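You operate a simulated robot arm through the tools that you are given. There is no shell and no other tool.

The job below is to be done with a simulated robot arm. You get a single attempt, and the scene is never put back.

Task
Rinse the orange brush twice, wipe it dry and stand it back.
Fine: it stands in the grey stand on the wooden box; rinse it first in RINSE 1, then in RINSE 2; wipe it on the folded blue cloth; leave the other brushes and the other cloth.

It is judged by the outcome, as a careful person would: the job done as asked, and still so three seconds after it is handed in. It fails if anything else is knocked over, pushed out of place, dropped, spilled or broken. Flat cloth is picked up by pressing the open fingertips on it (5 to 10 N) and closing them slowly along it; thin cloth reads only 2 to 8 mm in the jaws.

Robot
A 6-joint arm with a three-finger gripper, fixed in place. Base frame: the origin is on the floor under the middle of its stand, x ahead of it, y to its left, z up; the work surface is at about z = 761. Readings come in mm, rad, newtons and seconds.
It reaches about 1213 mm from its shoulder. Its first joint turns from -2.897 to 2.897 rad. Payload 4.89 kg.
Tool frame: the origin (TCP) lies between the finger pads and is the grasp point; the fingertips stand 30 mm ahead of it; z points along the fingers, y is the line along which they close. The gripper opens to 164 mm; its body begins 125 mm behind the TCP.
Orientation is told as [roll, pitch, yaw] about the base's x, y, z axes, in that order, counted from this pose: with the fingers straight down and closing along the base's y, the tool's x points along the base's -x, its y along +y and its z along -z.

Tools
- The arm moves only by the tool step_arm. Its argument "moves" is a list of rows, each a list of 7 numbers: the shift along the tool's x, y, z in mm, then the turn, a rotation vector about the tool's x, y, z in rad, then the finger opening in mm, from 0 to 164. In form: [[tx, ty, tz, ax, ay, az, hand], ...]. A call has 1 to 20 rows; each row is the pose to reach, as a shift and turn from the pose commanded when the call began, along the tool's axes at that moment. Rows are played at 5 a second. More than 50 mm and 0.15 rad between two rows, or a gripper value outside its range, and nothing of the call is played. Where a pose cannot be reached the arm comes as near as it can. A force on the tool above 40 N (or 10 N above the force at the start of the call, whichever is more), or a blocked arm, ends the call early, and 0.2 s more pass. Each finger travels about 108 mm/s and halts on what it meets, pressing with about 32 N; the grip force reading is that of the motor and also rises with nothing between the fingers. The clock runs only during rows and for 0.2 s after the last one: add rows that repeat a pose to give the fingers time. It gives the time, the measured TCP pose, the force on the tool (base axes), the opening and the grip force at its end, in the units of the frame above (readings bear some noise), with the torque about the TCP (base axes, N m) and any sound that the robot's microphone picked up, and new pictures: "pictures" is both (left out), scene, wrist or none.
- Cameras (640 x 400 px; columns grow to the right, rows downward): "scene" is fixed at [51.7, -498.5, 1471.8]; the picture's right is [0.61, -0.79, 0.00], its down [-0.36, -0.28, -0.89] and it looks along [0.70, 0.54, -0.46] (base axes); focal length 375 px, centre (320, 200). "wrist" rides on the gripper at [76, -2, -152] in the tool frame; the picture's right is [0.02, 1.00, 0.00], its down [-0.88, 0.02, -0.47] and it looks along [-0.47, 0.01, 0.88] (tool axes); focal length 247 px, centre (320, 200). There is no depth. A picture from a camera that has moved, and an enlarged one, comes with that camera's place and axes in the base frame and with its lens.
- raise_lower(by): moves the trunk up (or, below 0, down) by that many mm; the arm rides with it, the base frame stays. It gives what a move gives, with no picture.
- inspect(camera, box): a new picture of the part [left, top, right, bottom] of that camera's present view, enlarged. No time passes.
- close_job(): hands the job in; it is judged then, once.

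Places have to be worked out from the pictures, the camera data and where the tool is seen. Open the gripper and draw the arm clear of the work before you hand the job in, unless the task says otherwise.

The tools are called after ">>>" as name(argument=value, ...) on one line, values as JSON. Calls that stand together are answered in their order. step_arm: Moves the arm, as the interface text tells. Its arguments: {"type":"object","properties":{"moves":{"type":"array"},"pictures":{"type":"string","enum":["both","scene","wrist","none"]}},"required":["moves"]} The other tools are called the same way: raise_lower (by) moves the trunk up or down; inspect (camera, box) takes an enlarged picture of a part of a camera's view; close_job () hands the job in.

At the start:

```text
time: 0.0
tool_pos: [565.6, 276.9, 1181.6]
orientation: [0.001, 0.001, 0.0]
ft_force: [0.3, -0.3, -0.6]
ft_torque: [0.01, -0.02, 0.03]
grip_width: 164.0
grasp_force: 0.1
trunk travel left (down, up): [-175.0, 215.0]
```

scene: 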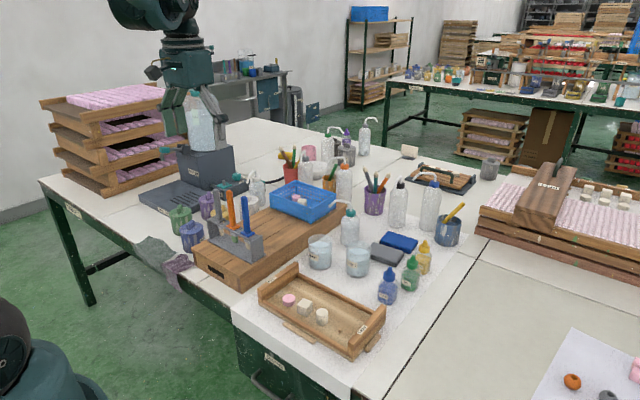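
wrist: 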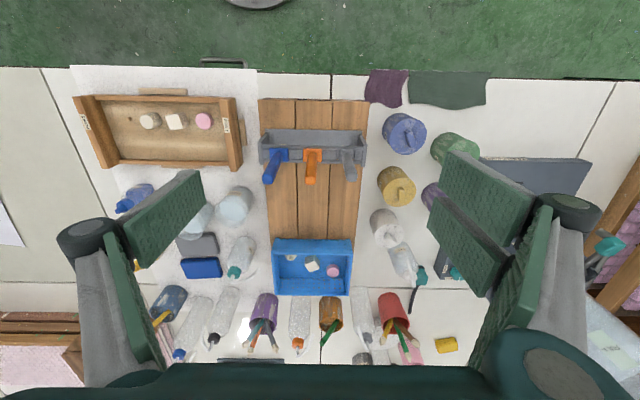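

I'll begin by looking closely at the stand, the cups and the cloths before any motion.

>>> inspect(camera="scene", box=[180, 170, 300, 300])

>>> inspect(camera="scene", box=[290, 190, 450, 310])

>>> inspect(camera="wrist", box=[240, 90, 400, 210])

>>> inspect(camera="wrist", box=[130, 170, 290, 290])

```text
3.08 times, centred on (240, 235) of scene
camera zoom: at [51.7, -498.5, 1471.8], right [0.61, -0.79, 0.0], down [-0.36, -0.28, -0.89], along [0.7, 0.54, -0.46], focal length 1155 px, centre (566, 92)
```

zoom: 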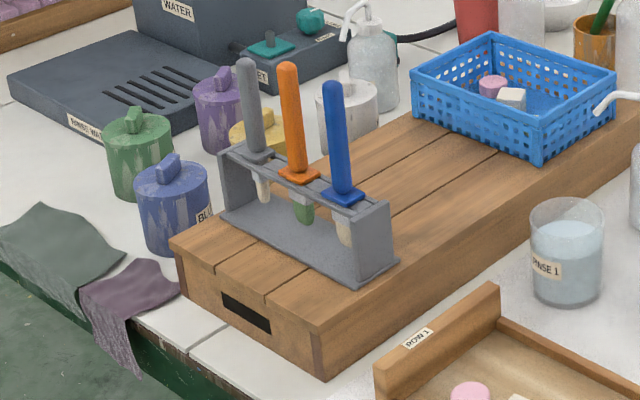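

```text
3.33 times, centred on (370, 250) of scene
camera zoom: at [51.7, -498.5, 1471.8], right [0.61, -0.79, 0.0], down [-0.36, -0.28, -0.89], along [0.7, 0.54, -0.46], focal length 1251 px, centre (153, 33)
```

zoom: 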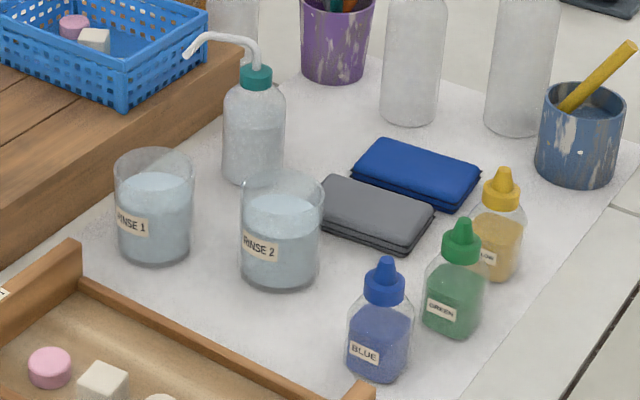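

```text
3.33 times, centred on (320, 150) of wrist
camera zoom: at [489.0, 276.8, 1333.8], right [-0.02, 1.0, 0.0], down [0.88, 0.02, 0.47], along [0.47, 0.01, -0.88], focal length 823 px, centre (320, 367)
```

zoom: 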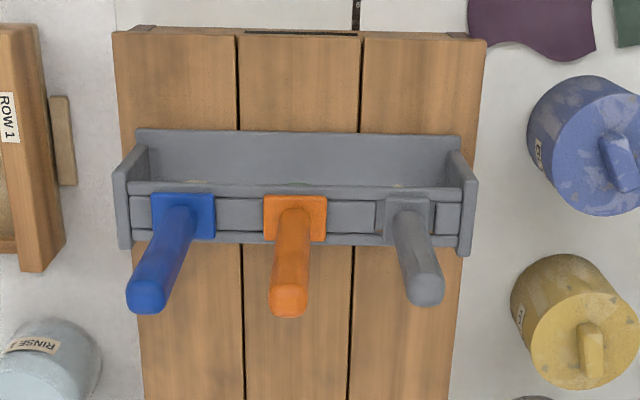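

```text
3.33 times, centred on (210, 230) of wrist
camera zoom: at [489.0, 276.8, 1333.8], right [-0.02, 1.0, 0.0], down [0.88, 0.02, 0.47], along [0.47, 0.01, -0.88], focal length 823 px, centre (687, 100)
```

zoom: 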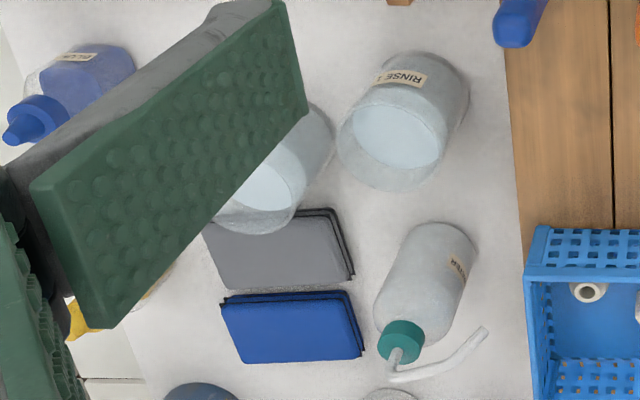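

I need a better calibration of the views, so I'll look at the gripper in the scene view and at the stand in higher zoom.

>>> inspect(camera="scene", box=[130, 60, 260, 160])

>>> inspect(camera="scene", box=[208, 185, 268, 265])

>>> inspect(camera="wrist", box=[255, 115, 375, 195])

```text
4.00 times, centred on (195, 110) of scene
camera zoom: at [51.7, -498.5, 1471.8], right [0.61, -0.79, 0.0], down [-0.36, -0.28, -0.89], along [0.7, 0.54, -0.46], focal length 1501 px, centre (820, 560)
```

zoom: 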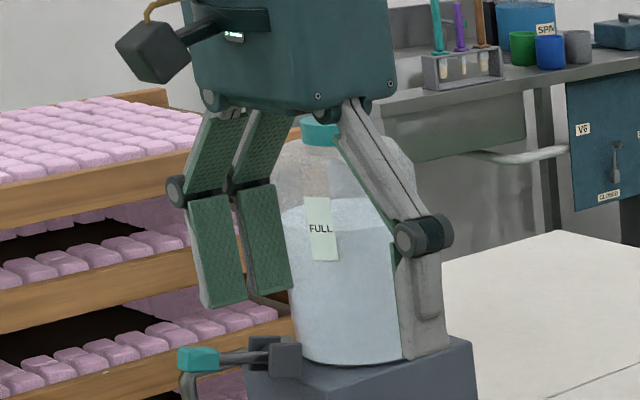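

```text
5.00 times, centred on (238, 225) of scene
camera zoom: at [51.7, -498.5, 1471.8], right [0.61, -0.79, 0.0], down [-0.36, -0.28, -0.89], along [0.7, 0.54, -0.46], focal length 1877 px, centre (730, 75)
```

zoom: 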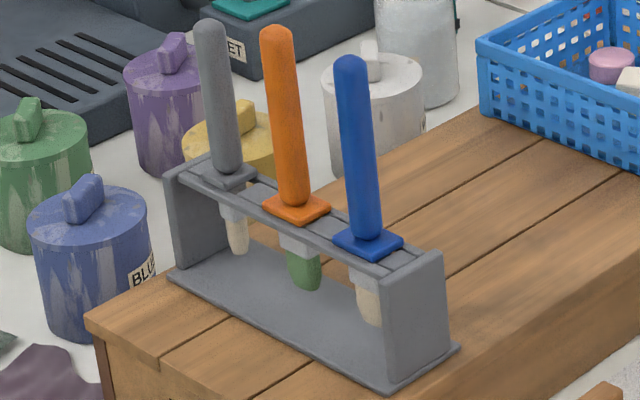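

```text
5.00 times, centred on (315, 155) of wrist
camera zoom: at [489.0, 276.8, 1333.8], right [-0.02, 1.0, 0.0], down [0.88, 0.02, 0.47], along [0.47, 0.01, -0.88], focal length 1235 px, centre (345, 425)
```

zoom: 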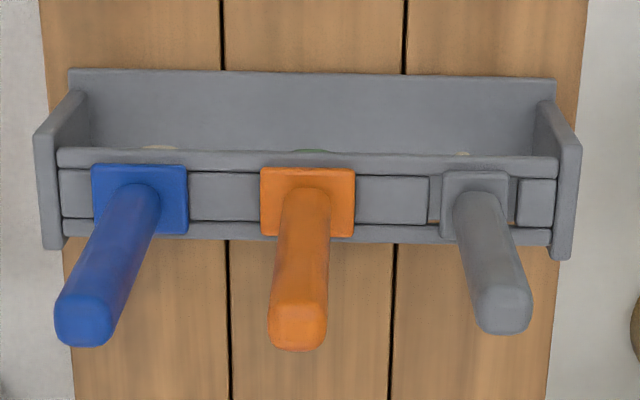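

Both views agree that the orange handle stands at about (627, 266), with its collar near z 908 and its top near z 1014. I'll stay at this height, turn the gripper 90° so it closes along x (clear of the neighbouring brushes), and move over the brush.

>>> step_arm(moves=[[-6, -1, 0, 0, 0, 0.1428, 120], [-12, -2, 0, 0, 0, 0.2856, 100], [-18, -3, 0, 0, 0, 0.4284, 100], [-24, -4, 0, 0, 0, 0.5712, 100], [-30, -5, 0, 0, 0, 0.714, 100], [-36, -6, 0, 0, 0, 0.8568, 100], [-42, -7, 0, 0, 0, 0.9996, 100], [-48, -8, 0, 0, 0, 1.1424, 100], [-54, -9, 0, 0, 0, 1.2852, 100], [-60, -10, 0, 0, 0, 1.428, 100], [-61.4, -11, 0, 0, 0, 1.5708, 100], [-61.4, -11, 0, 0, 0, 1.5708, 100]])

```text
time: 2.6
tool_pos: [627.5, 265.2, 1181.3]
orientation: [0.001, 0.001, -1.573]
ft_force: [-0.3, 0.1, 0.1]
ft_torque: [0.07, 0.01, -0.01]
grip_width: 99.8
grasp_force: 0.2
trunk travel left (down, up): [-175.0, 215.0]
camera wrist: at [626.0, 343.0, 1334.8], right [1.0, 0.02, 0.0], down [0.02, -0.88, 0.47], along [0.01, -0.47, -0.88], focal length 247 px, centre (320, 200)
```

scene: 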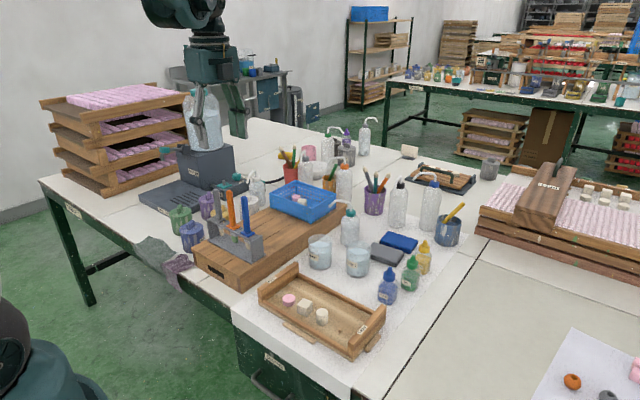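
wrist: 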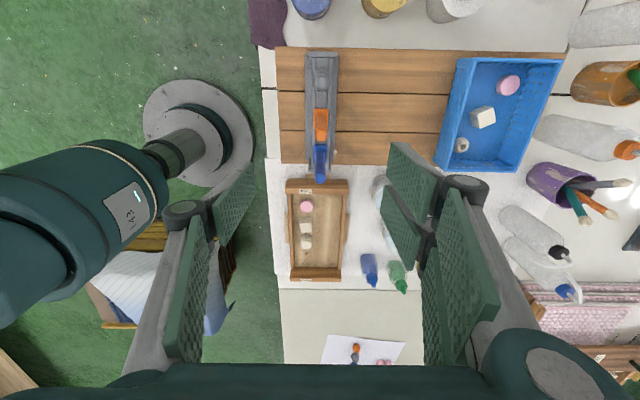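

The gripper is turned and over the brush. I'll zoom in on the wrist view to measure the offset of the handle along x.

>>> inspect(camera="wrist", box=[270, 30, 370, 190])

>>> inspect(camera="scene", box=[170, 60, 290, 270])

```text
2.50 times, centred on (320, 110) of wrist
camera zoom: at [626.0, 343.0, 1334.8], right [1.0, 0.02, 0.0], down [0.02, -0.88, 0.47], along [0.01, -0.47, -0.88], focal length 617 px, centre (320, 425)
```

zoom: 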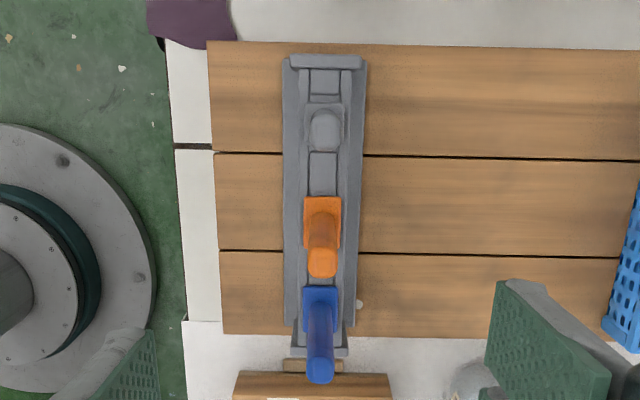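

```text
1.90 times, centred on (230, 165) of scene
camera zoom: at [51.7, -498.5, 1471.8], right [0.61, -0.79, 0.0], down [-0.36, -0.28, -0.89], along [0.7, 0.54, -0.46], focal length 715 px, centre (491, 267)
```

zoom: 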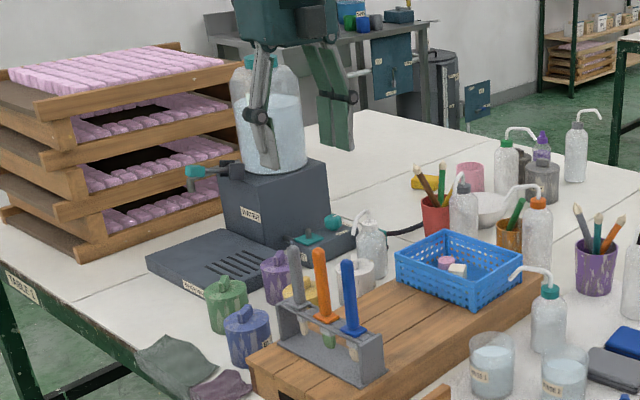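

The handle lines up within about 1 mm in x and 1–2 mm in y of the tool axis. I'll descend partway, fingertips still above the handle top, and check again.

>>> step_arm(moves=[[0.5, 0.3, 25, 0, 0, 0, 80], [1.0, 0.6, 50, 0, 0, 0, 70], [1.5, 0.8, 75, 0, 0, 0, 70], [1.5, 0.8, 100, 0, 0, 0, 70], [1.5, 0.8, 110, 0, 0, 0, 70], [1.5, 0.8, 110, 0, 0, 0, 70]])

>>> inspect(camera="wrist", box=[250, 30, 400, 190])

>>> inspect(camera="scene", box=[185, 120, 275, 260])

```text
time: 4.0
tool_pos: [629.2, 266.8, 1071.3]
orientation: [-0.001, -0.001, -1.57]
ft_force: [-0.2, 0.0, 0.2]
ft_torque: [0.02, 0.03, 0.03]
grip_width: 70.1
grasp_force: 0.0
trunk travel left (down, up): [-175.0, 215.0]
camera wrist: at [627.0, 345.7, 1223.5], right [1.0, 0.02, 0.0], down [0.02, -0.88, 0.47], along [0.01, -0.47, -0.88], focal length 247 px, centre (320, 200)
```

scene: 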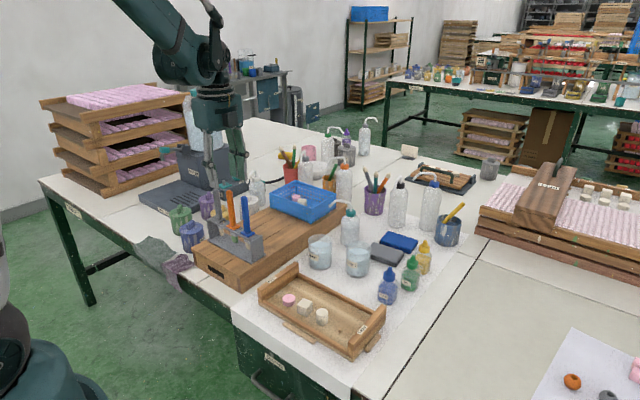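
wrist: 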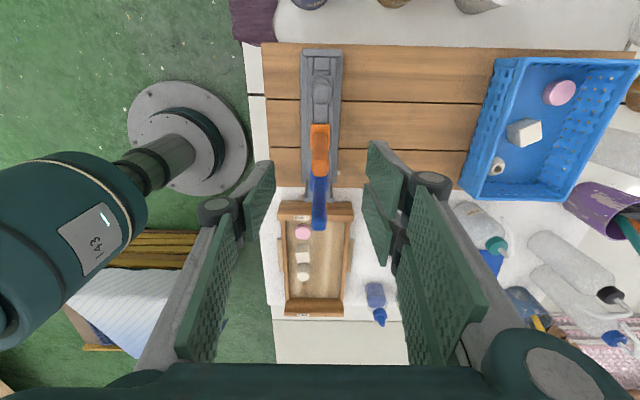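

```text
2.50 times, centred on (325, 110) of wrist
camera zoom: at [627.0, 345.7, 1223.5], right [1.0, 0.02, 0.0], down [0.02, -0.88, 0.47], along [0.01, -0.47, -0.88], focal length 617 px, centre (308, 425)
```

zoom: 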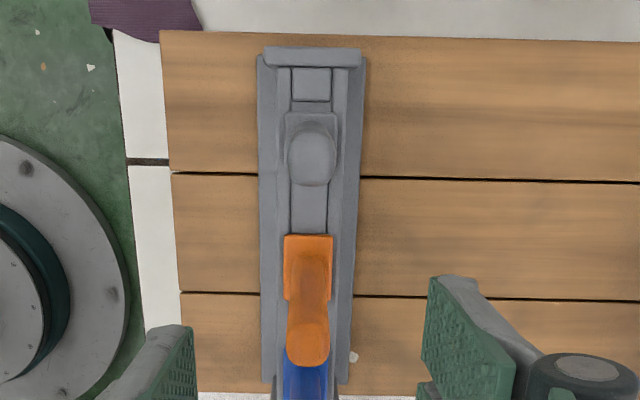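

```text
2.86 times, centred on (230, 190) of scene
camera zoom: at [51.7, -498.5, 1471.8], right [0.61, -0.79, 0.0], down [-0.36, -0.28, -0.89], along [0.7, 0.54, -0.46], focal length 1072 px, centre (577, 229)
```

zoom: 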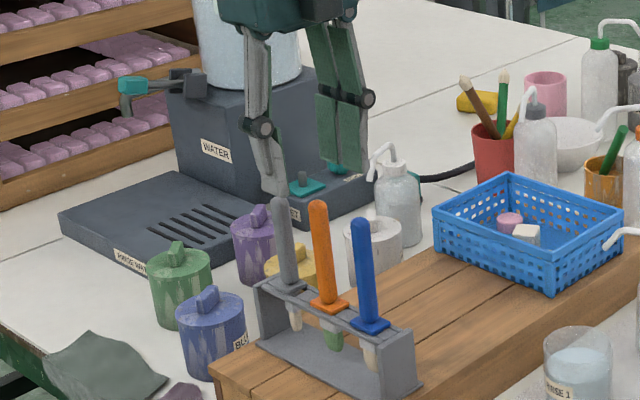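

The handle sits centred between the fingers, within about 0.5 mm in x. I'll descend to TCP z ≈ 965 with the fingers still open.

>>> step_arm(moves=[[0, -0.3, 25, 0, 0, 0, 70], [0, -0.3, 50, 0, 0, 0, 70], [0, -0.3, 70, 0, 0, 0, 70], [0, -0.3, 90, 0, 0, 0, 60], [0, -0.3, 106, 0, 0, 0, 50], [0, -0.3, 106, 0, 0, 0, 40], [0, -0.3, 106, 0, 0, 0, 36]])

>>> inspect(camera="wrist", box=[240, 120, 400, 240])

>>> inspect(camera="scene", box=[185, 150, 275, 270])

```text
time: 5.6
tool_pos: [628.2, 269.0, 965.7]
orientation: [0.001, 0.0, -1.572]
ft_force: [0.4, -0.5, 0.1]
ft_torque: [-0.04, 0.04, 0.02]
grip_width: 35.9
grasp_force: 0.1
trunk travel left (down, up): [-175.0, 215.0]
camera wrist: at [626.3, 347.1, 1118.6], right [1.0, 0.02, 0.0], down [0.02, -0.88, 0.47], along [0.01, -0.47, -0.88], focal length 247 px, centre (320, 200)
```

scene: 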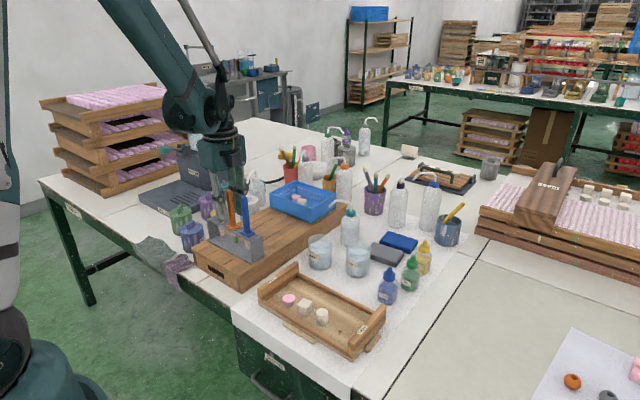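
wrist: 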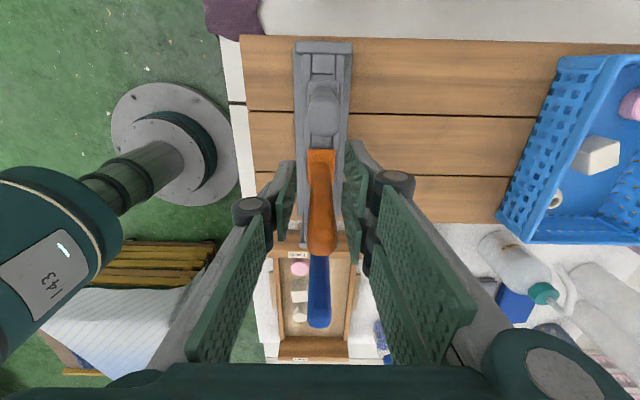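

```text
3.33 times, centred on (320, 180) of wrist
camera zoom: at [626.3, 347.1, 1118.6], right [1.0, 0.02, 0.0], down [0.02, -0.88, 0.47], along [0.01, -0.47, -0.88], focal length 823 px, centre (320, 267)
```

zoom: 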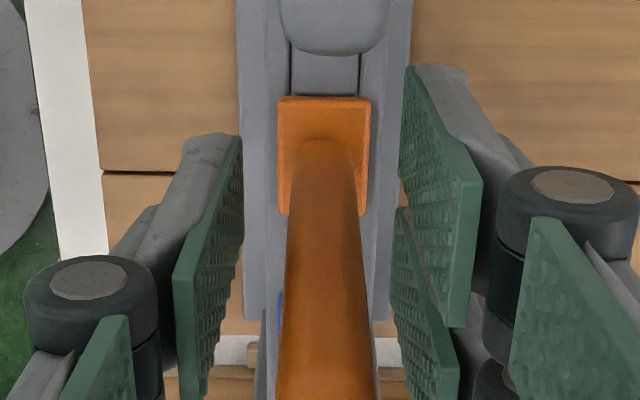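

```text
3.33 times, centred on (230, 210) of scene
camera zoom: at [51.7, -498.5, 1471.8], right [0.61, -0.79, 0.0], down [-0.36, -0.28, -0.89], along [0.7, 0.54, -0.46], focal length 1251 px, centre (620, 167)
```

zoom: 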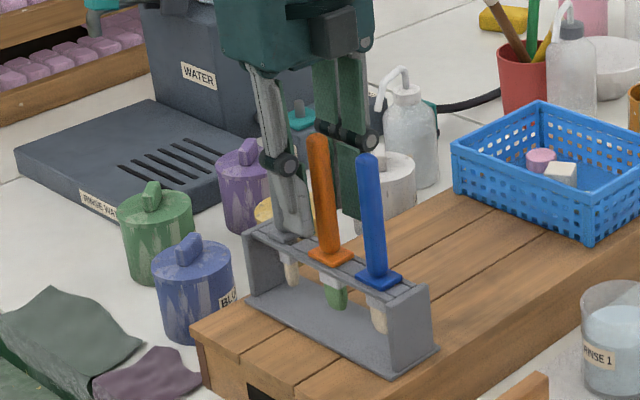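

Handle is centred between the pads within about 0.5 mm, tips about 27 mm above the collar. I'll close slowly now and watch the side force.

>>> step_arm(moves=[[0, 0, 0, 0, 0, 0, 32], [0, 0, 0, 0, 0, 0, 28], [0, 0, 0, 0, 0, 0, 25], [0, 0, 0, 0, 0, 0, 22], [0, 0, 0, 0, 0, 0, 20], [0, 0, 0, 0, 0, 0, 18], [0, 0, 0, 0, 0, 0, 16], [0, 0, 0, 0, 0, 0, 14]])

>>> inspect(camera="wrist", box=[240, 120, 400, 240])

```text
time: 7.4
tool_pos: [628.3, 269.5, 966.4]
orientation: [0.0, 0.0, -1.571]
ft_force: [0.3, 0.5, 0.1]
ft_torque: [0.01, -0.03, 0.02]
grip_width: 15.3
grasp_force: 12.3
trunk travel left (down, up): [-175.0, 215.0]
camera wrist: at [626.3, 347.1, 1118.7], right [1.0, 0.02, 0.0], down [0.02, -0.88, 0.47], along [0.01, -0.47, -0.88], focal length 247 px, centre (320, 200)
```

scene: 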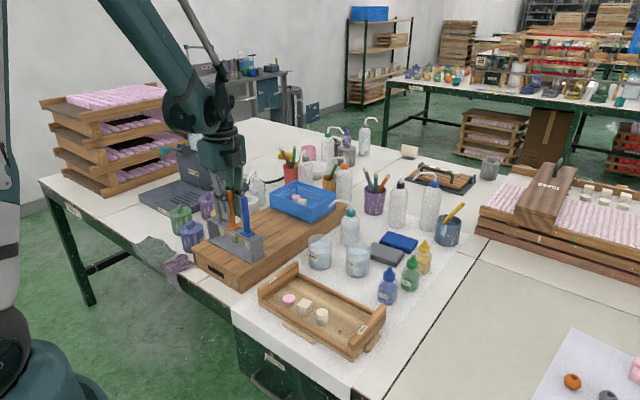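
wrist: 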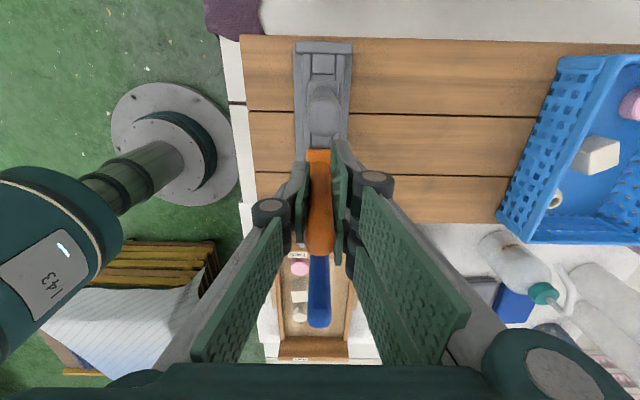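

```text
3.33 times, centred on (320, 180) of wrist
camera zoom: at [626.3, 347.1, 1118.7], right [1.0, 0.02, 0.0], down [0.02, -0.88, 0.47], along [0.01, -0.47, -0.88], focal length 823 px, centre (320, 267)
```

zoom: 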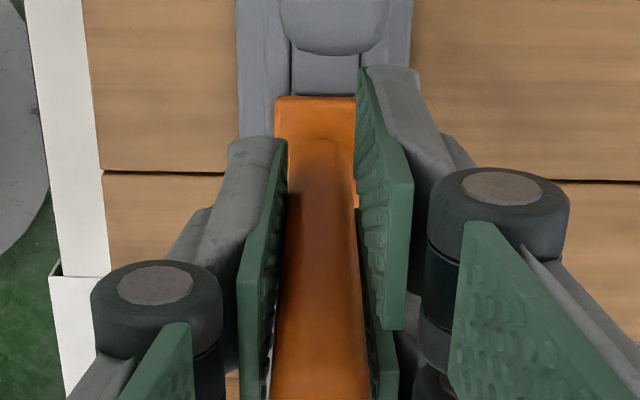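

The fingers met the handle on both sides (15.3 mm) with no side force. I'll tighten fully, then lift straight up a little to check the hold.

>>> step_arm(moves=[[0, 0, 0, 0, 0, 0, 10], [0, 0, 0, 0, 0, 0, 6], [0, 0, 0, 0, 0, 0, 6], [0, 0, -3, 0, 0, 0, 6], [0, 0, -8, 0, 0, 0, 6], [0, 0, -15, 0, 0, 0, 6], [0, 0, -15, 0, 0, 0, 6]])

>>> inspect(camera="scene", box=[185, 150, 275, 270])

>>> inspect(camera="wrist", box=[240, 80, 400, 240])

```text
time: 9.0
tool_pos: [630.0, 268.0, 981.3]
orientation: [-0.001, -0.001, -1.573]
ft_force: [0.1, -0.4, -0.3]
ft_torque: [0.0, 0.01, 0.0]
grip_width: 14.9
grasp_force: 31.9
trunk travel left (down, up): [-175.0, 215.0]
camera wrist: at [626.4, 346.4, 1132.8], right [1.0, 0.02, 0.0], down [0.02, -0.88, 0.47], along [0.01, -0.47, -0.88], focal length 247 px, centre (320, 200)
```

scene: 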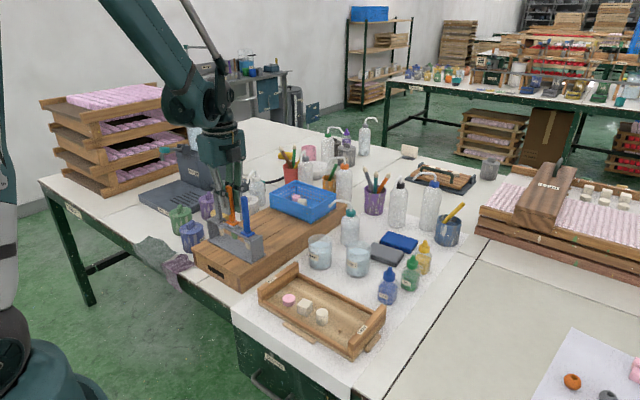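
wrist: 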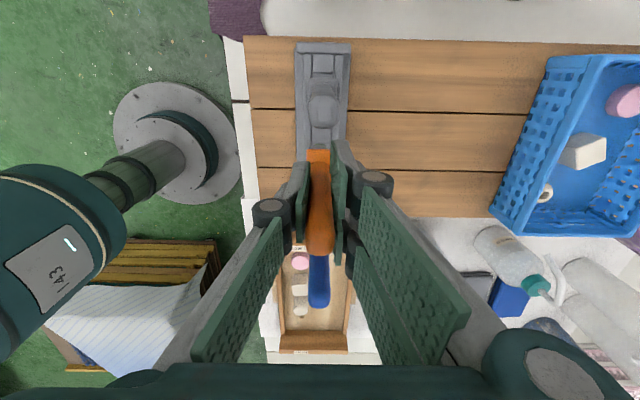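

```text
3.33 times, centred on (230, 210) of scene
camera zoom: at [51.7, -498.5, 1471.8], right [0.61, -0.79, 0.0], down [-0.36, -0.28, -0.89], along [0.7, 0.54, -0.46], focal length 1251 px, centre (620, 167)
```

zoom: 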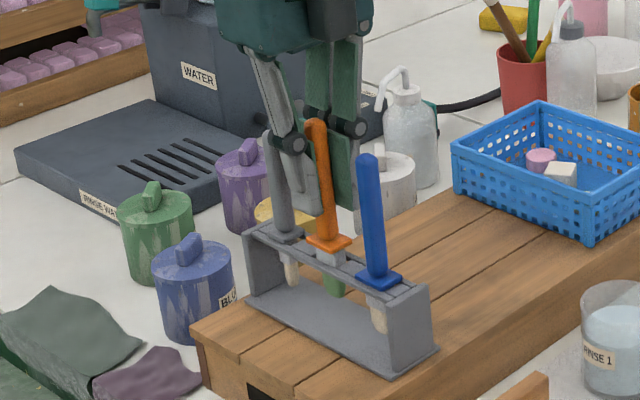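

```text
2.50 times, centred on (320, 160) of wrist
camera zoom: at [626.4, 346.4, 1132.8], right [1.0, 0.02, 0.0], down [0.02, -0.88, 0.47], along [0.01, -0.47, -0.88], focal length 617 px, centre (320, 300)
```

zoom: 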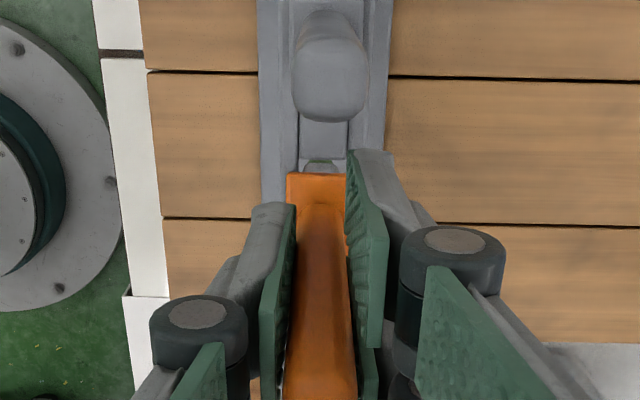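

The brush rises cleanly with the gripper. I'll lift it high, clear of the neighbouring handles.

>>> step_arm(moves=[[0, 0, -10, 0, 0, 0, 6], [0, 0, -25, 0, 0, 0, 6], [0, 0, -45, 0, 0, 0, 6], [0, 0, -70, 0, 0, 0, 6], [0, 0, -95, 0, 0, 0, 6], [0, 0, -120, 0, 0, 0, 6], [0, 0, -145, 0, 0, 0, 6], [0, 0, -170, 0, 0, 0, 6], [0, 0, -185, 0, 0, 0, 6], [0, 0, -185, 0, 0, 0, 6]])

>>> inspect(camera="scene", box=[170, 90, 280, 270])

>>> inspect(camera="wrist", box=[240, 30, 400, 190])

```text
time: 11.2
tool_pos: [630.5, 267.2, 1164.7]
orientation: [-0.001, -0.001, -1.571]
ft_force: [0.0, 0.5, -0.3]
ft_torque: [0.01, -0.09, 0.03]
grip_width: 14.9
grasp_force: 32.0
trunk travel left (down, up): [-175.0, 215.0]
camera wrist: at [626.8, 344.6, 1317.0], right [1.0, 0.02, 0.0], down [0.02, -0.88, 0.47], along [0.01, -0.47, -0.88], focal length 247 px, centre (320, 200)
```

scene: 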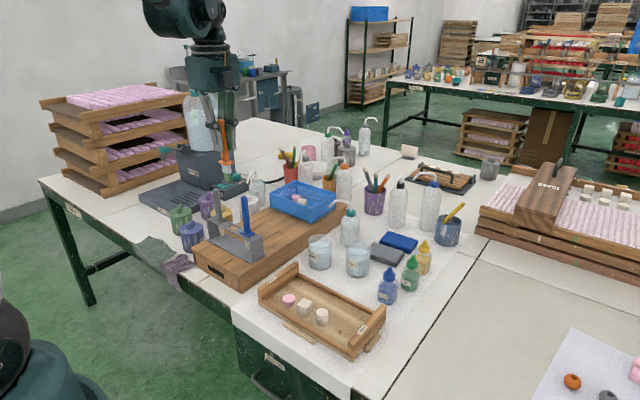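
wrist: 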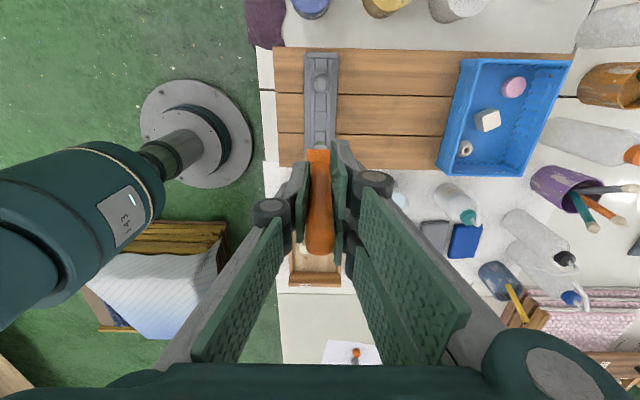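

```text
2.22 times, centred on (225, 180) of scene
camera zoom: at [51.7, -498.5, 1471.8], right [0.61, -0.79, 0.0], down [-0.36, -0.28, -0.89], along [0.7, 0.54, -0.46], focal length 834 px, centre (531, 244)
```

zoom: 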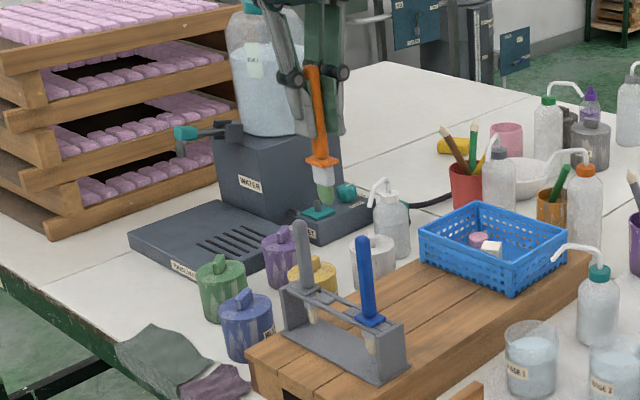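

```text
2.50 times, centred on (320, 110) of wrist
camera zoom: at [626.8, 344.6, 1317.0], right [1.0, 0.02, 0.0], down [0.02, -0.88, 0.47], along [0.01, -0.47, -0.88], focal length 617 px, centre (320, 425)
```

zoom: 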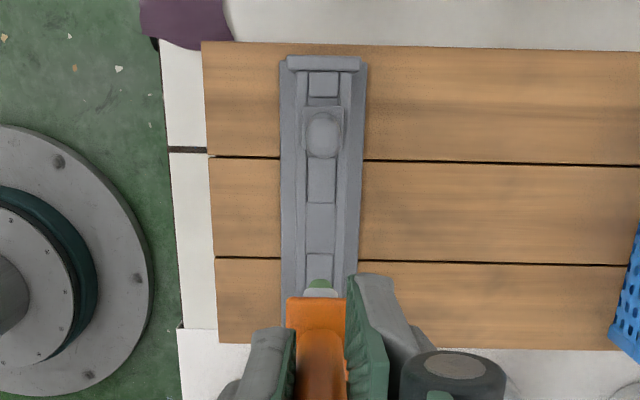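

The brush hangs straight, with its bristle tip about 115 mm below the TCP. I'll carry it at this height to over RINSE 1, estimated at (797, 77).

>>> step_arm(moves=[[-20, 18, 0, 0, 0, 0, 6], [-45, 40, 0, 0, 0, 0, 6], [-75, 66, 0, 0, 0, 0, 6], [-105, 93, 0, 0, 0, 0, 6], [-135, 119, 0, 0, 0, 0, 6], [-160, 142, 0, 0, 0, 0, 6], [-180, 159, 0, 0, 0, 0, 6], [-190, 168, 0, 0, 0, 0, 6], [-190, 168, 0, 0, 0, 0, 6], [-190, 168, 0, 0, 0, 0, 6]])

>>> inspect(camera="scene", box=[270, 110, 430, 290])

>>> inspect(camera="wrist", box=[240, 30, 400, 190])

```text
time: 13.4
tool_pos: [797.0, 77.6, 1165.5]
orientation: [0.0, -0.001, -1.57]
ft_force: [0.6, -0.7, -0.3]
ft_torque: [0.03, 0.06, -0.01]
grip_width: 14.9
grasp_force: 32.2
trunk travel left (down, up): [-175.0, 215.0]
camera wrist: at [794.2, 154.8, 1317.4], right [1.0, 0.02, 0.0], down [0.02, -0.88, 0.47], along [0.01, -0.47, -0.88], focal length 247 px, centre (320, 200)
```

scene: 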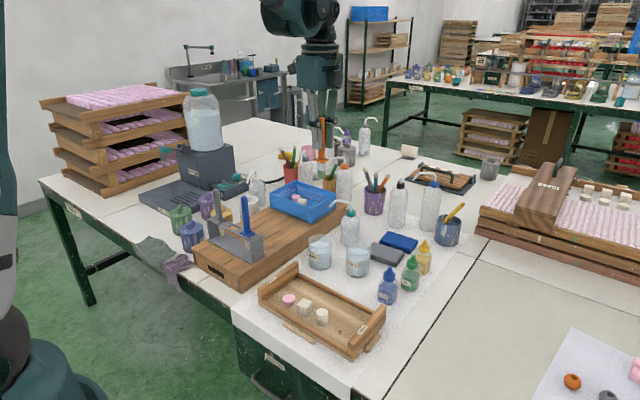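
wrist: 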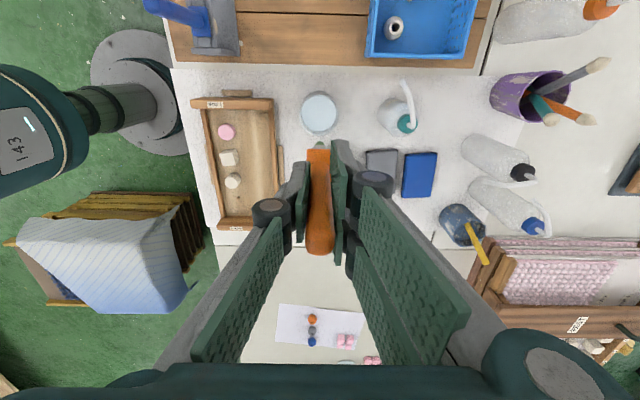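

```text
2.22 times, centred on (350, 200) of scene
camera zoom: at [51.7, -498.5, 1471.8], right [0.61, -0.79, 0.0], down [-0.36, -0.28, -0.89], along [0.7, 0.54, -0.46], focal length 834 px, centre (253, 200)
```

zoom: 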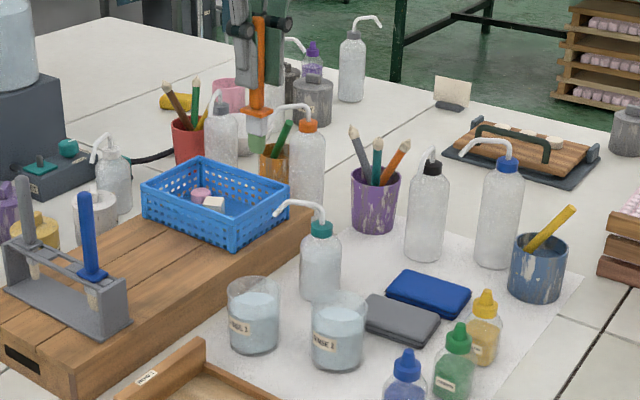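

```text
2.50 times, centred on (320, 110) of wrist
camera zoom: at [794.2, 154.8, 1317.4], right [1.0, 0.02, 0.0], down [0.02, -0.88, 0.47], along [0.01, -0.47, -0.88], focal length 617 px, centre (320, 425)
```

zoom: 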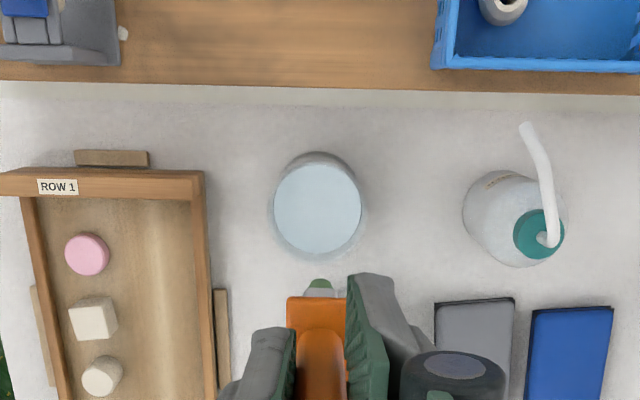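

RINSE 1 is directly ahead of the brush axis, with its centre at about (794.3, 77.3) and rim near z 845. I'll correct x by −2.4 mm and go down until the bristles are just above the rim.

>>> step_arm(moves=[[0, -1, 20, 0, 0, 0, 6], [0, -2, 50, 0, 0, 0, 6], [0, -2.4, 80, 0, 0, 0, 6], [0, -2.4, 110, 0, 0, 0, 6], [0, -2.4, 140, 0, 0, 0, 6], [0, -2.4, 160, 0, 0, 0, 6], [0, -2.4, 170, 0, 0, 0, 6], [0, -2.4, 170, 0, 0, 0, 6]])

>>> inspect(camera="scene", box=[280, 180, 380, 290])

>>> inspect(camera="wrist", box=[240, 60, 400, 200])

```text
time: 15.2
tool_pos: [795.1, 81.0, 994.4]
orientation: [-0.001, 0.0, -1.57]
ft_force: [0.7, -0.8, 0.0]
ft_torque: [-0.01, 0.03, -0.02]
grip_width: 14.7
grasp_force: 32.3
trunk travel left (down, up): [-175.0, 215.0]
camera wrist: at [792.1, 158.2, 1146.5], right [1.0, 0.02, 0.0], down [0.02, -0.88, 0.47], along [0.01, -0.47, -0.88], focal length 247 px, centre (320, 200)
```

scene: 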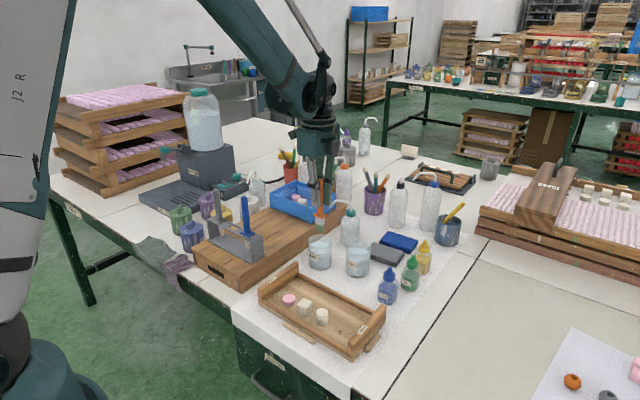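
wrist: 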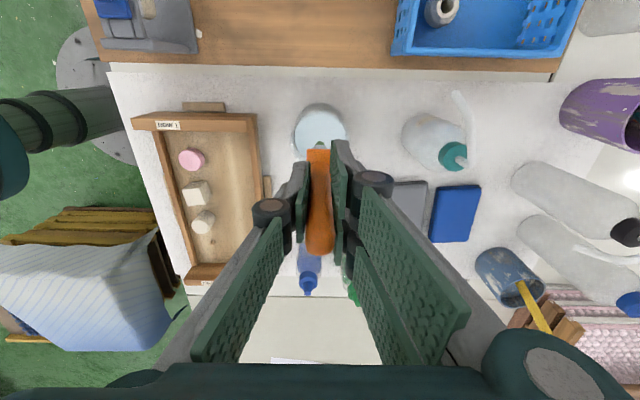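

```text
3.64 times, centred on (330, 235) of scene
camera zoom: at [51.7, -498.5, 1471.8], right [0.61, -0.79, 0.0], down [-0.36, -0.28, -0.89], along [0.7, 0.54, -0.46], focal length 1365 px, centre (284, 73)
```

zoom: 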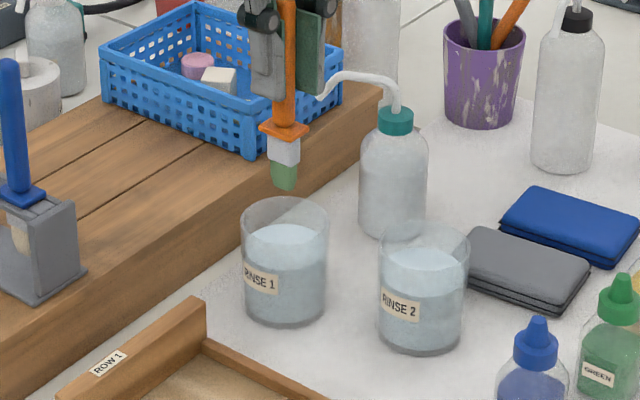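

```text
2.86 times, centred on (320, 130) of wrist
camera zoom: at [792.1, 158.2, 1146.5], right [1.0, 0.02, 0.0], down [0.02, -0.88, 0.47], along [0.01, -0.47, -0.88], focal length 706 px, centre (320, 400)
```

zoom: 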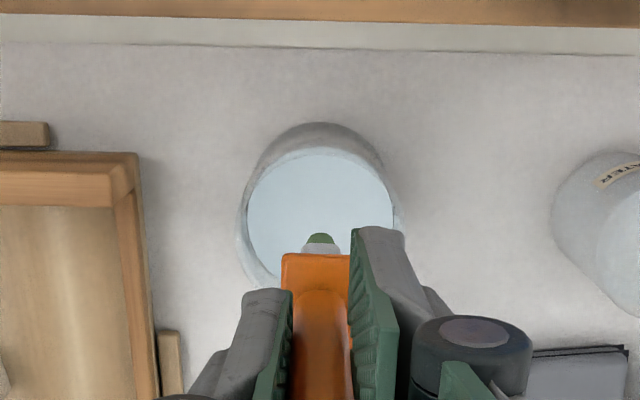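

The bristle tip (z ≈ 880) hangs over the centre of RINSE 1. I'll lower it slowly into the water, about 32 mm deep, with the collar and fingers staying at or above the rim.

>>> step_arm(moves=[[-0.7, -0.2, 20, 0, 0, 0, 6], [-1.5, -0.3, 38, 0, 0, 0, 6], [-1.5, -0.3, 50, 0, 0, 0, 6], [-1.5, -0.3, 60, 0, 0, 0, 6], [-1.5, -0.3, 70, 0, 0, 0, 6], [-1.5, -0.3, 80, 0, 0, 0, 6], [-1.5, -0.3, 88, 0, 0, 0, 6], [-1.5, -0.3, 88, 0, 0, 0, 6]])

>>> inspect(camera="scene", box=[280, 180, 380, 290])

>>> inspect(camera="wrist", box=[240, 60, 400, 200])

```text
time: 17.0
tool_pos: [794.0, 76.2, 907.9]
orientation: [0.0, -0.001, -1.571]
ft_force: [0.5, 0.9, -0.1]
ft_torque: [-0.01, 0.0, 0.01]
grip_width: 14.9
grasp_force: 32.1
trunk travel left (down, up): [-175.0, 215.0]
camera wrist: at [791.7, 154.0, 1060.5], right [1.0, 0.02, 0.0], down [0.02, -0.88, 0.47], along [0.01, -0.47, -0.88], focal length 247 px, centre (320, 200)
```

scene: 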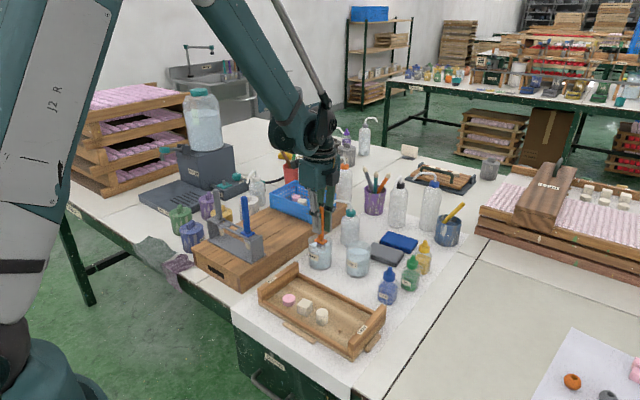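
wrist: 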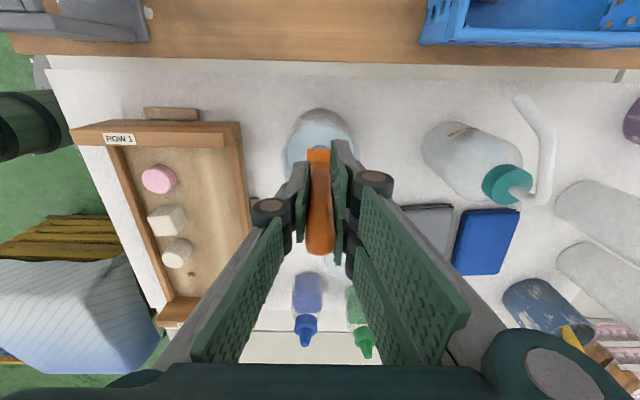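

```text
3.64 times, centred on (330, 235) of scene
camera zoom: at [51.7, -498.5, 1471.8], right [0.61, -0.79, 0.0], down [-0.36, -0.28, -0.89], along [0.7, 0.54, -0.46], focal length 1365 px, centre (284, 73)
```

zoom: 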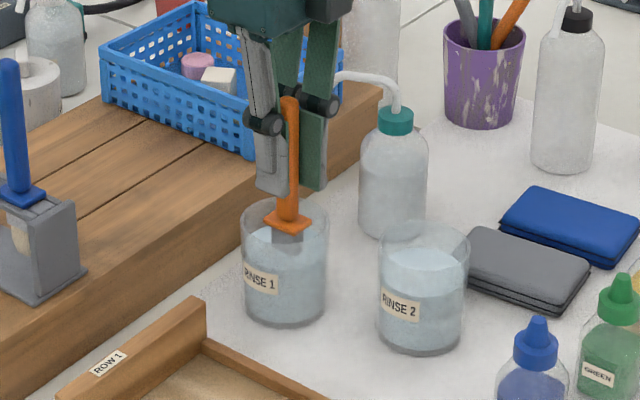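

```text
2.86 times, centred on (320, 130) of wrist
camera zoom: at [791.7, 154.0, 1060.5], right [1.0, 0.02, 0.0], down [0.02, -0.88, 0.47], along [0.01, -0.47, -0.88], focal length 706 px, centre (320, 400)
```

zoom: 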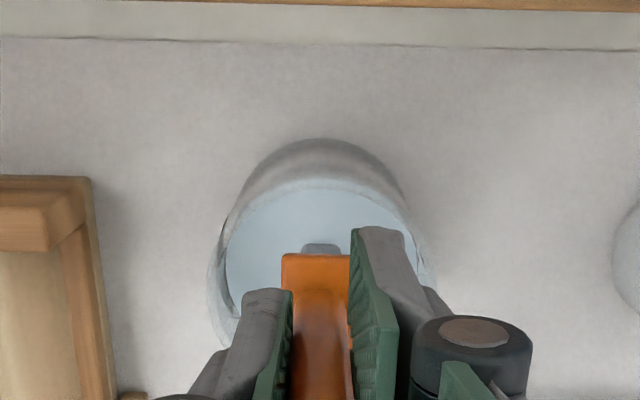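

The bristles are under water in RINSE 1 and the collar is at rim height. I'll swirl gently in a 6 mm circle around the cup's centre.

>>> step_arm(moves=[[5, 0, 0, 0, 0, 0, 6], [8, 0, 0, 0, 0, 0, 6], [6.2, 4.2, 0, 0, 0, 0, 6], [2, 6, 0, 0, 0, 0, 6], [-2.2, 4.2, 0, 0, 0, 0, 6], [-4, 0, 0, 0, 0, 0, 6], [-2.2, -4.2, 0, 0, 0, 0, 6], [2, -6, 0, 0, 0, 0, 6], [6.2, -4.2, 0, 0, 0, 0, 6], [8, 0, 0, 0, 0, 0, 6], [6.2, 4.2, 0, 0, 0, 0, 6], [2, 6, 0, 0, 0, 0, 6], [-2.2, 4.2, 0, 0, 0, 0, 6], [-4, 0, 0, 0, 0, 0, 6], [-2.2, -4.2, 0, 0, 0, 0, 6], [2, -6, 0, 0, 0, 0, 6], [6.2, -4.2, 0, 0, 0, 0, 6], [8, 0, 0, 0, 0, 0, 6], [4, 0, 0, 0, 0, 0, 6], [2, 0, 0, 0, 0, 0, 6]])

>>> inspect(camera="scene", box=[280, 180, 380, 290])

```text
time: 21.2
tool_pos: [793.7, 77.8, 906.8]
orientation: [0.001, 0.0, -1.569]
ft_force: [0.2, 0.6, -0.5]
ft_torque: [-0.02, 0.03, 0.03]
grip_width: 14.7
grasp_force: 31.9
trunk travel left (down, up): [-175.0, 215.0]
camera wrist: at [790.5, 155.4, 1059.3], right [1.0, 0.02, 0.0], down [0.02, -0.88, 0.47], along [0.01, -0.47, -0.88], focal length 247 px, centre (320, 200)
```

scene: 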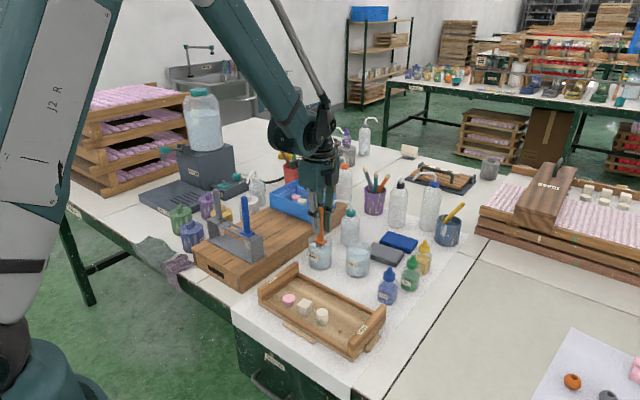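
wrist: 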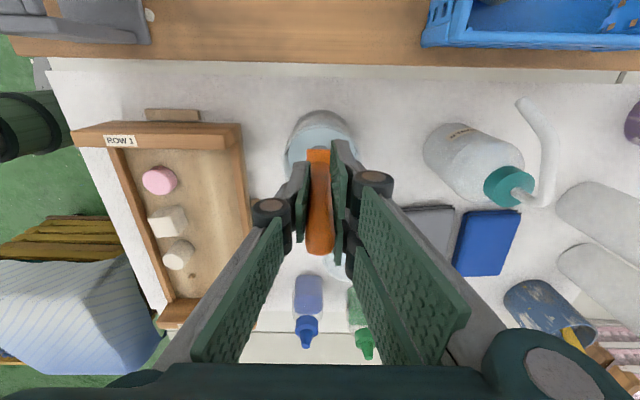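

```text
3.64 times, centred on (330, 235) of scene
camera zoom: at [51.7, -498.5, 1471.8], right [0.61, -0.79, 0.0], down [-0.36, -0.28, -0.89], along [0.7, 0.54, -0.46], focal length 1365 px, centre (284, 73)
```

zoom: 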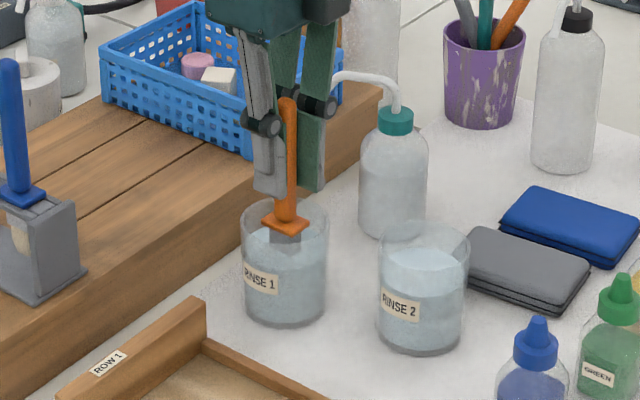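

The swirl went cleanly and the cup didn't move. A few small plunges next, then I'll raise the bristles just above the water inside the cup so they can drip.

>>> step_arm(moves=[[0, 0, -7, 0, 0, 0, 6], [0, 0, -14, 0, 0, 0, 6], [0, 0, -7, 0, 0, 0, 6], [0, 0, 0, 0, 0, 0, 6], [0, 0, -7, 0, 0, 0, 6], [0, 0, -14, 0, 0, 0, 6], [0, 0, -7, 0, 0, 0, 6], [0, 0, 0, 0, 0, 0, 6], [0, 0, -10, 0, 0, 0, 6], [0, 0, -20, 0, 0, 0, 6], [0, 0, -30, 0, 0, 0, 6], [0, 0, -40, 0, 0, 0, 6], [0, 0, -48, 0, 0, 0, 6], [0, 0, -48, 0, 0, 0, 6], [0, 0, -48, 0, 0, 0, 6], [0, 0, -48, 0, 0, 0, 6], [0, 0, -48, 0, 0, 0, 6], [0, 0, -48, 0, 0, 0, 6], [0, 0, -48, 0, 0, 0, 6], [0, 0, -48, 0, 0, 0, 6]])

>>> inspect(camera="scene", box=[280, 180, 380, 290])

>>> inspect(camera="wrist", box=[280, 100, 360, 180])

```text
time: 25.4
tool_pos: [794.4, 78.0, 956.6]
orientation: [0.0, 0.0, -1.57]
ft_force: [-0.4, 0.1, -0.6]
ft_torque: [-0.04, 0.0, -0.04]
grip_width: 14.8
grasp_force: 32.4
trunk travel left (down, up): [-175.0, 215.0]
camera wrist: at [791.4, 155.9, 1108.0], right [1.0, 0.02, 0.0], down [0.02, -0.88, 0.47], along [0.01, -0.47, -0.88], focal length 247 px, centre (320, 200)
```

scene: 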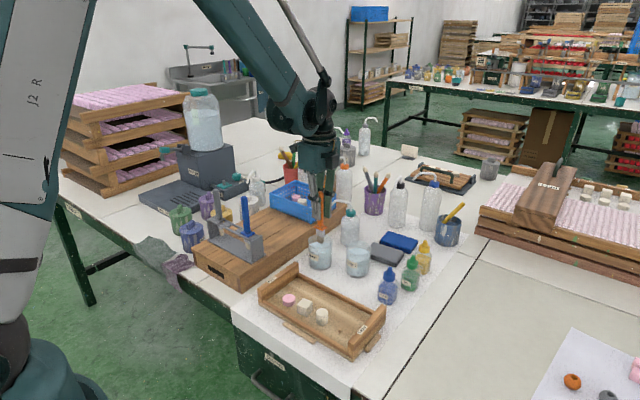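
wrist: 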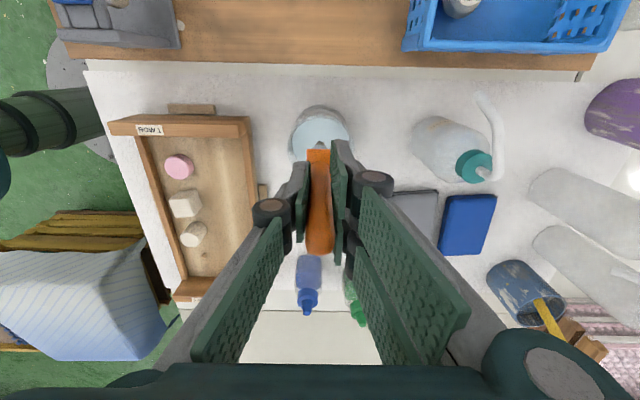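

```text
3.64 times, centred on (330, 235) of scene
camera zoom: at [51.7, -498.5, 1471.8], right [0.61, -0.79, 0.0], down [-0.36, -0.28, -0.89], along [0.7, 0.54, -0.46], focal length 1365 px, centre (284, 73)
```

zoom: 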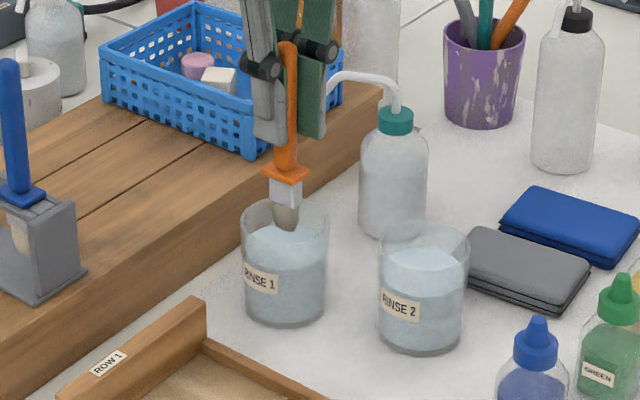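

```text
5.00 times, centred on (320, 140) of wrist
camera zoom: at [791.4, 155.9, 1108.0], right [1.0, 0.02, 0.0], down [0.02, -0.88, 0.47], along [0.01, -0.47, -0.88], focal length 1235 px, centre (320, 500)
```

zoom: 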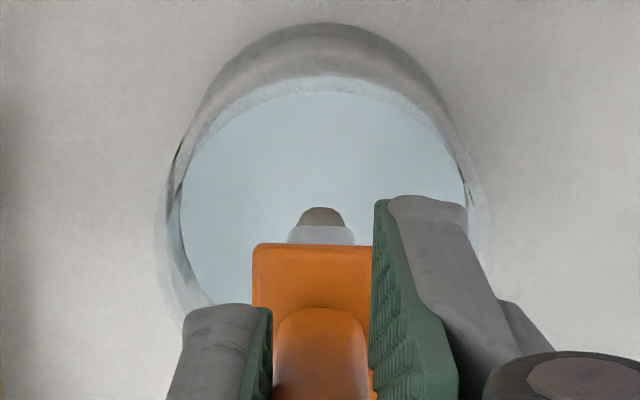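

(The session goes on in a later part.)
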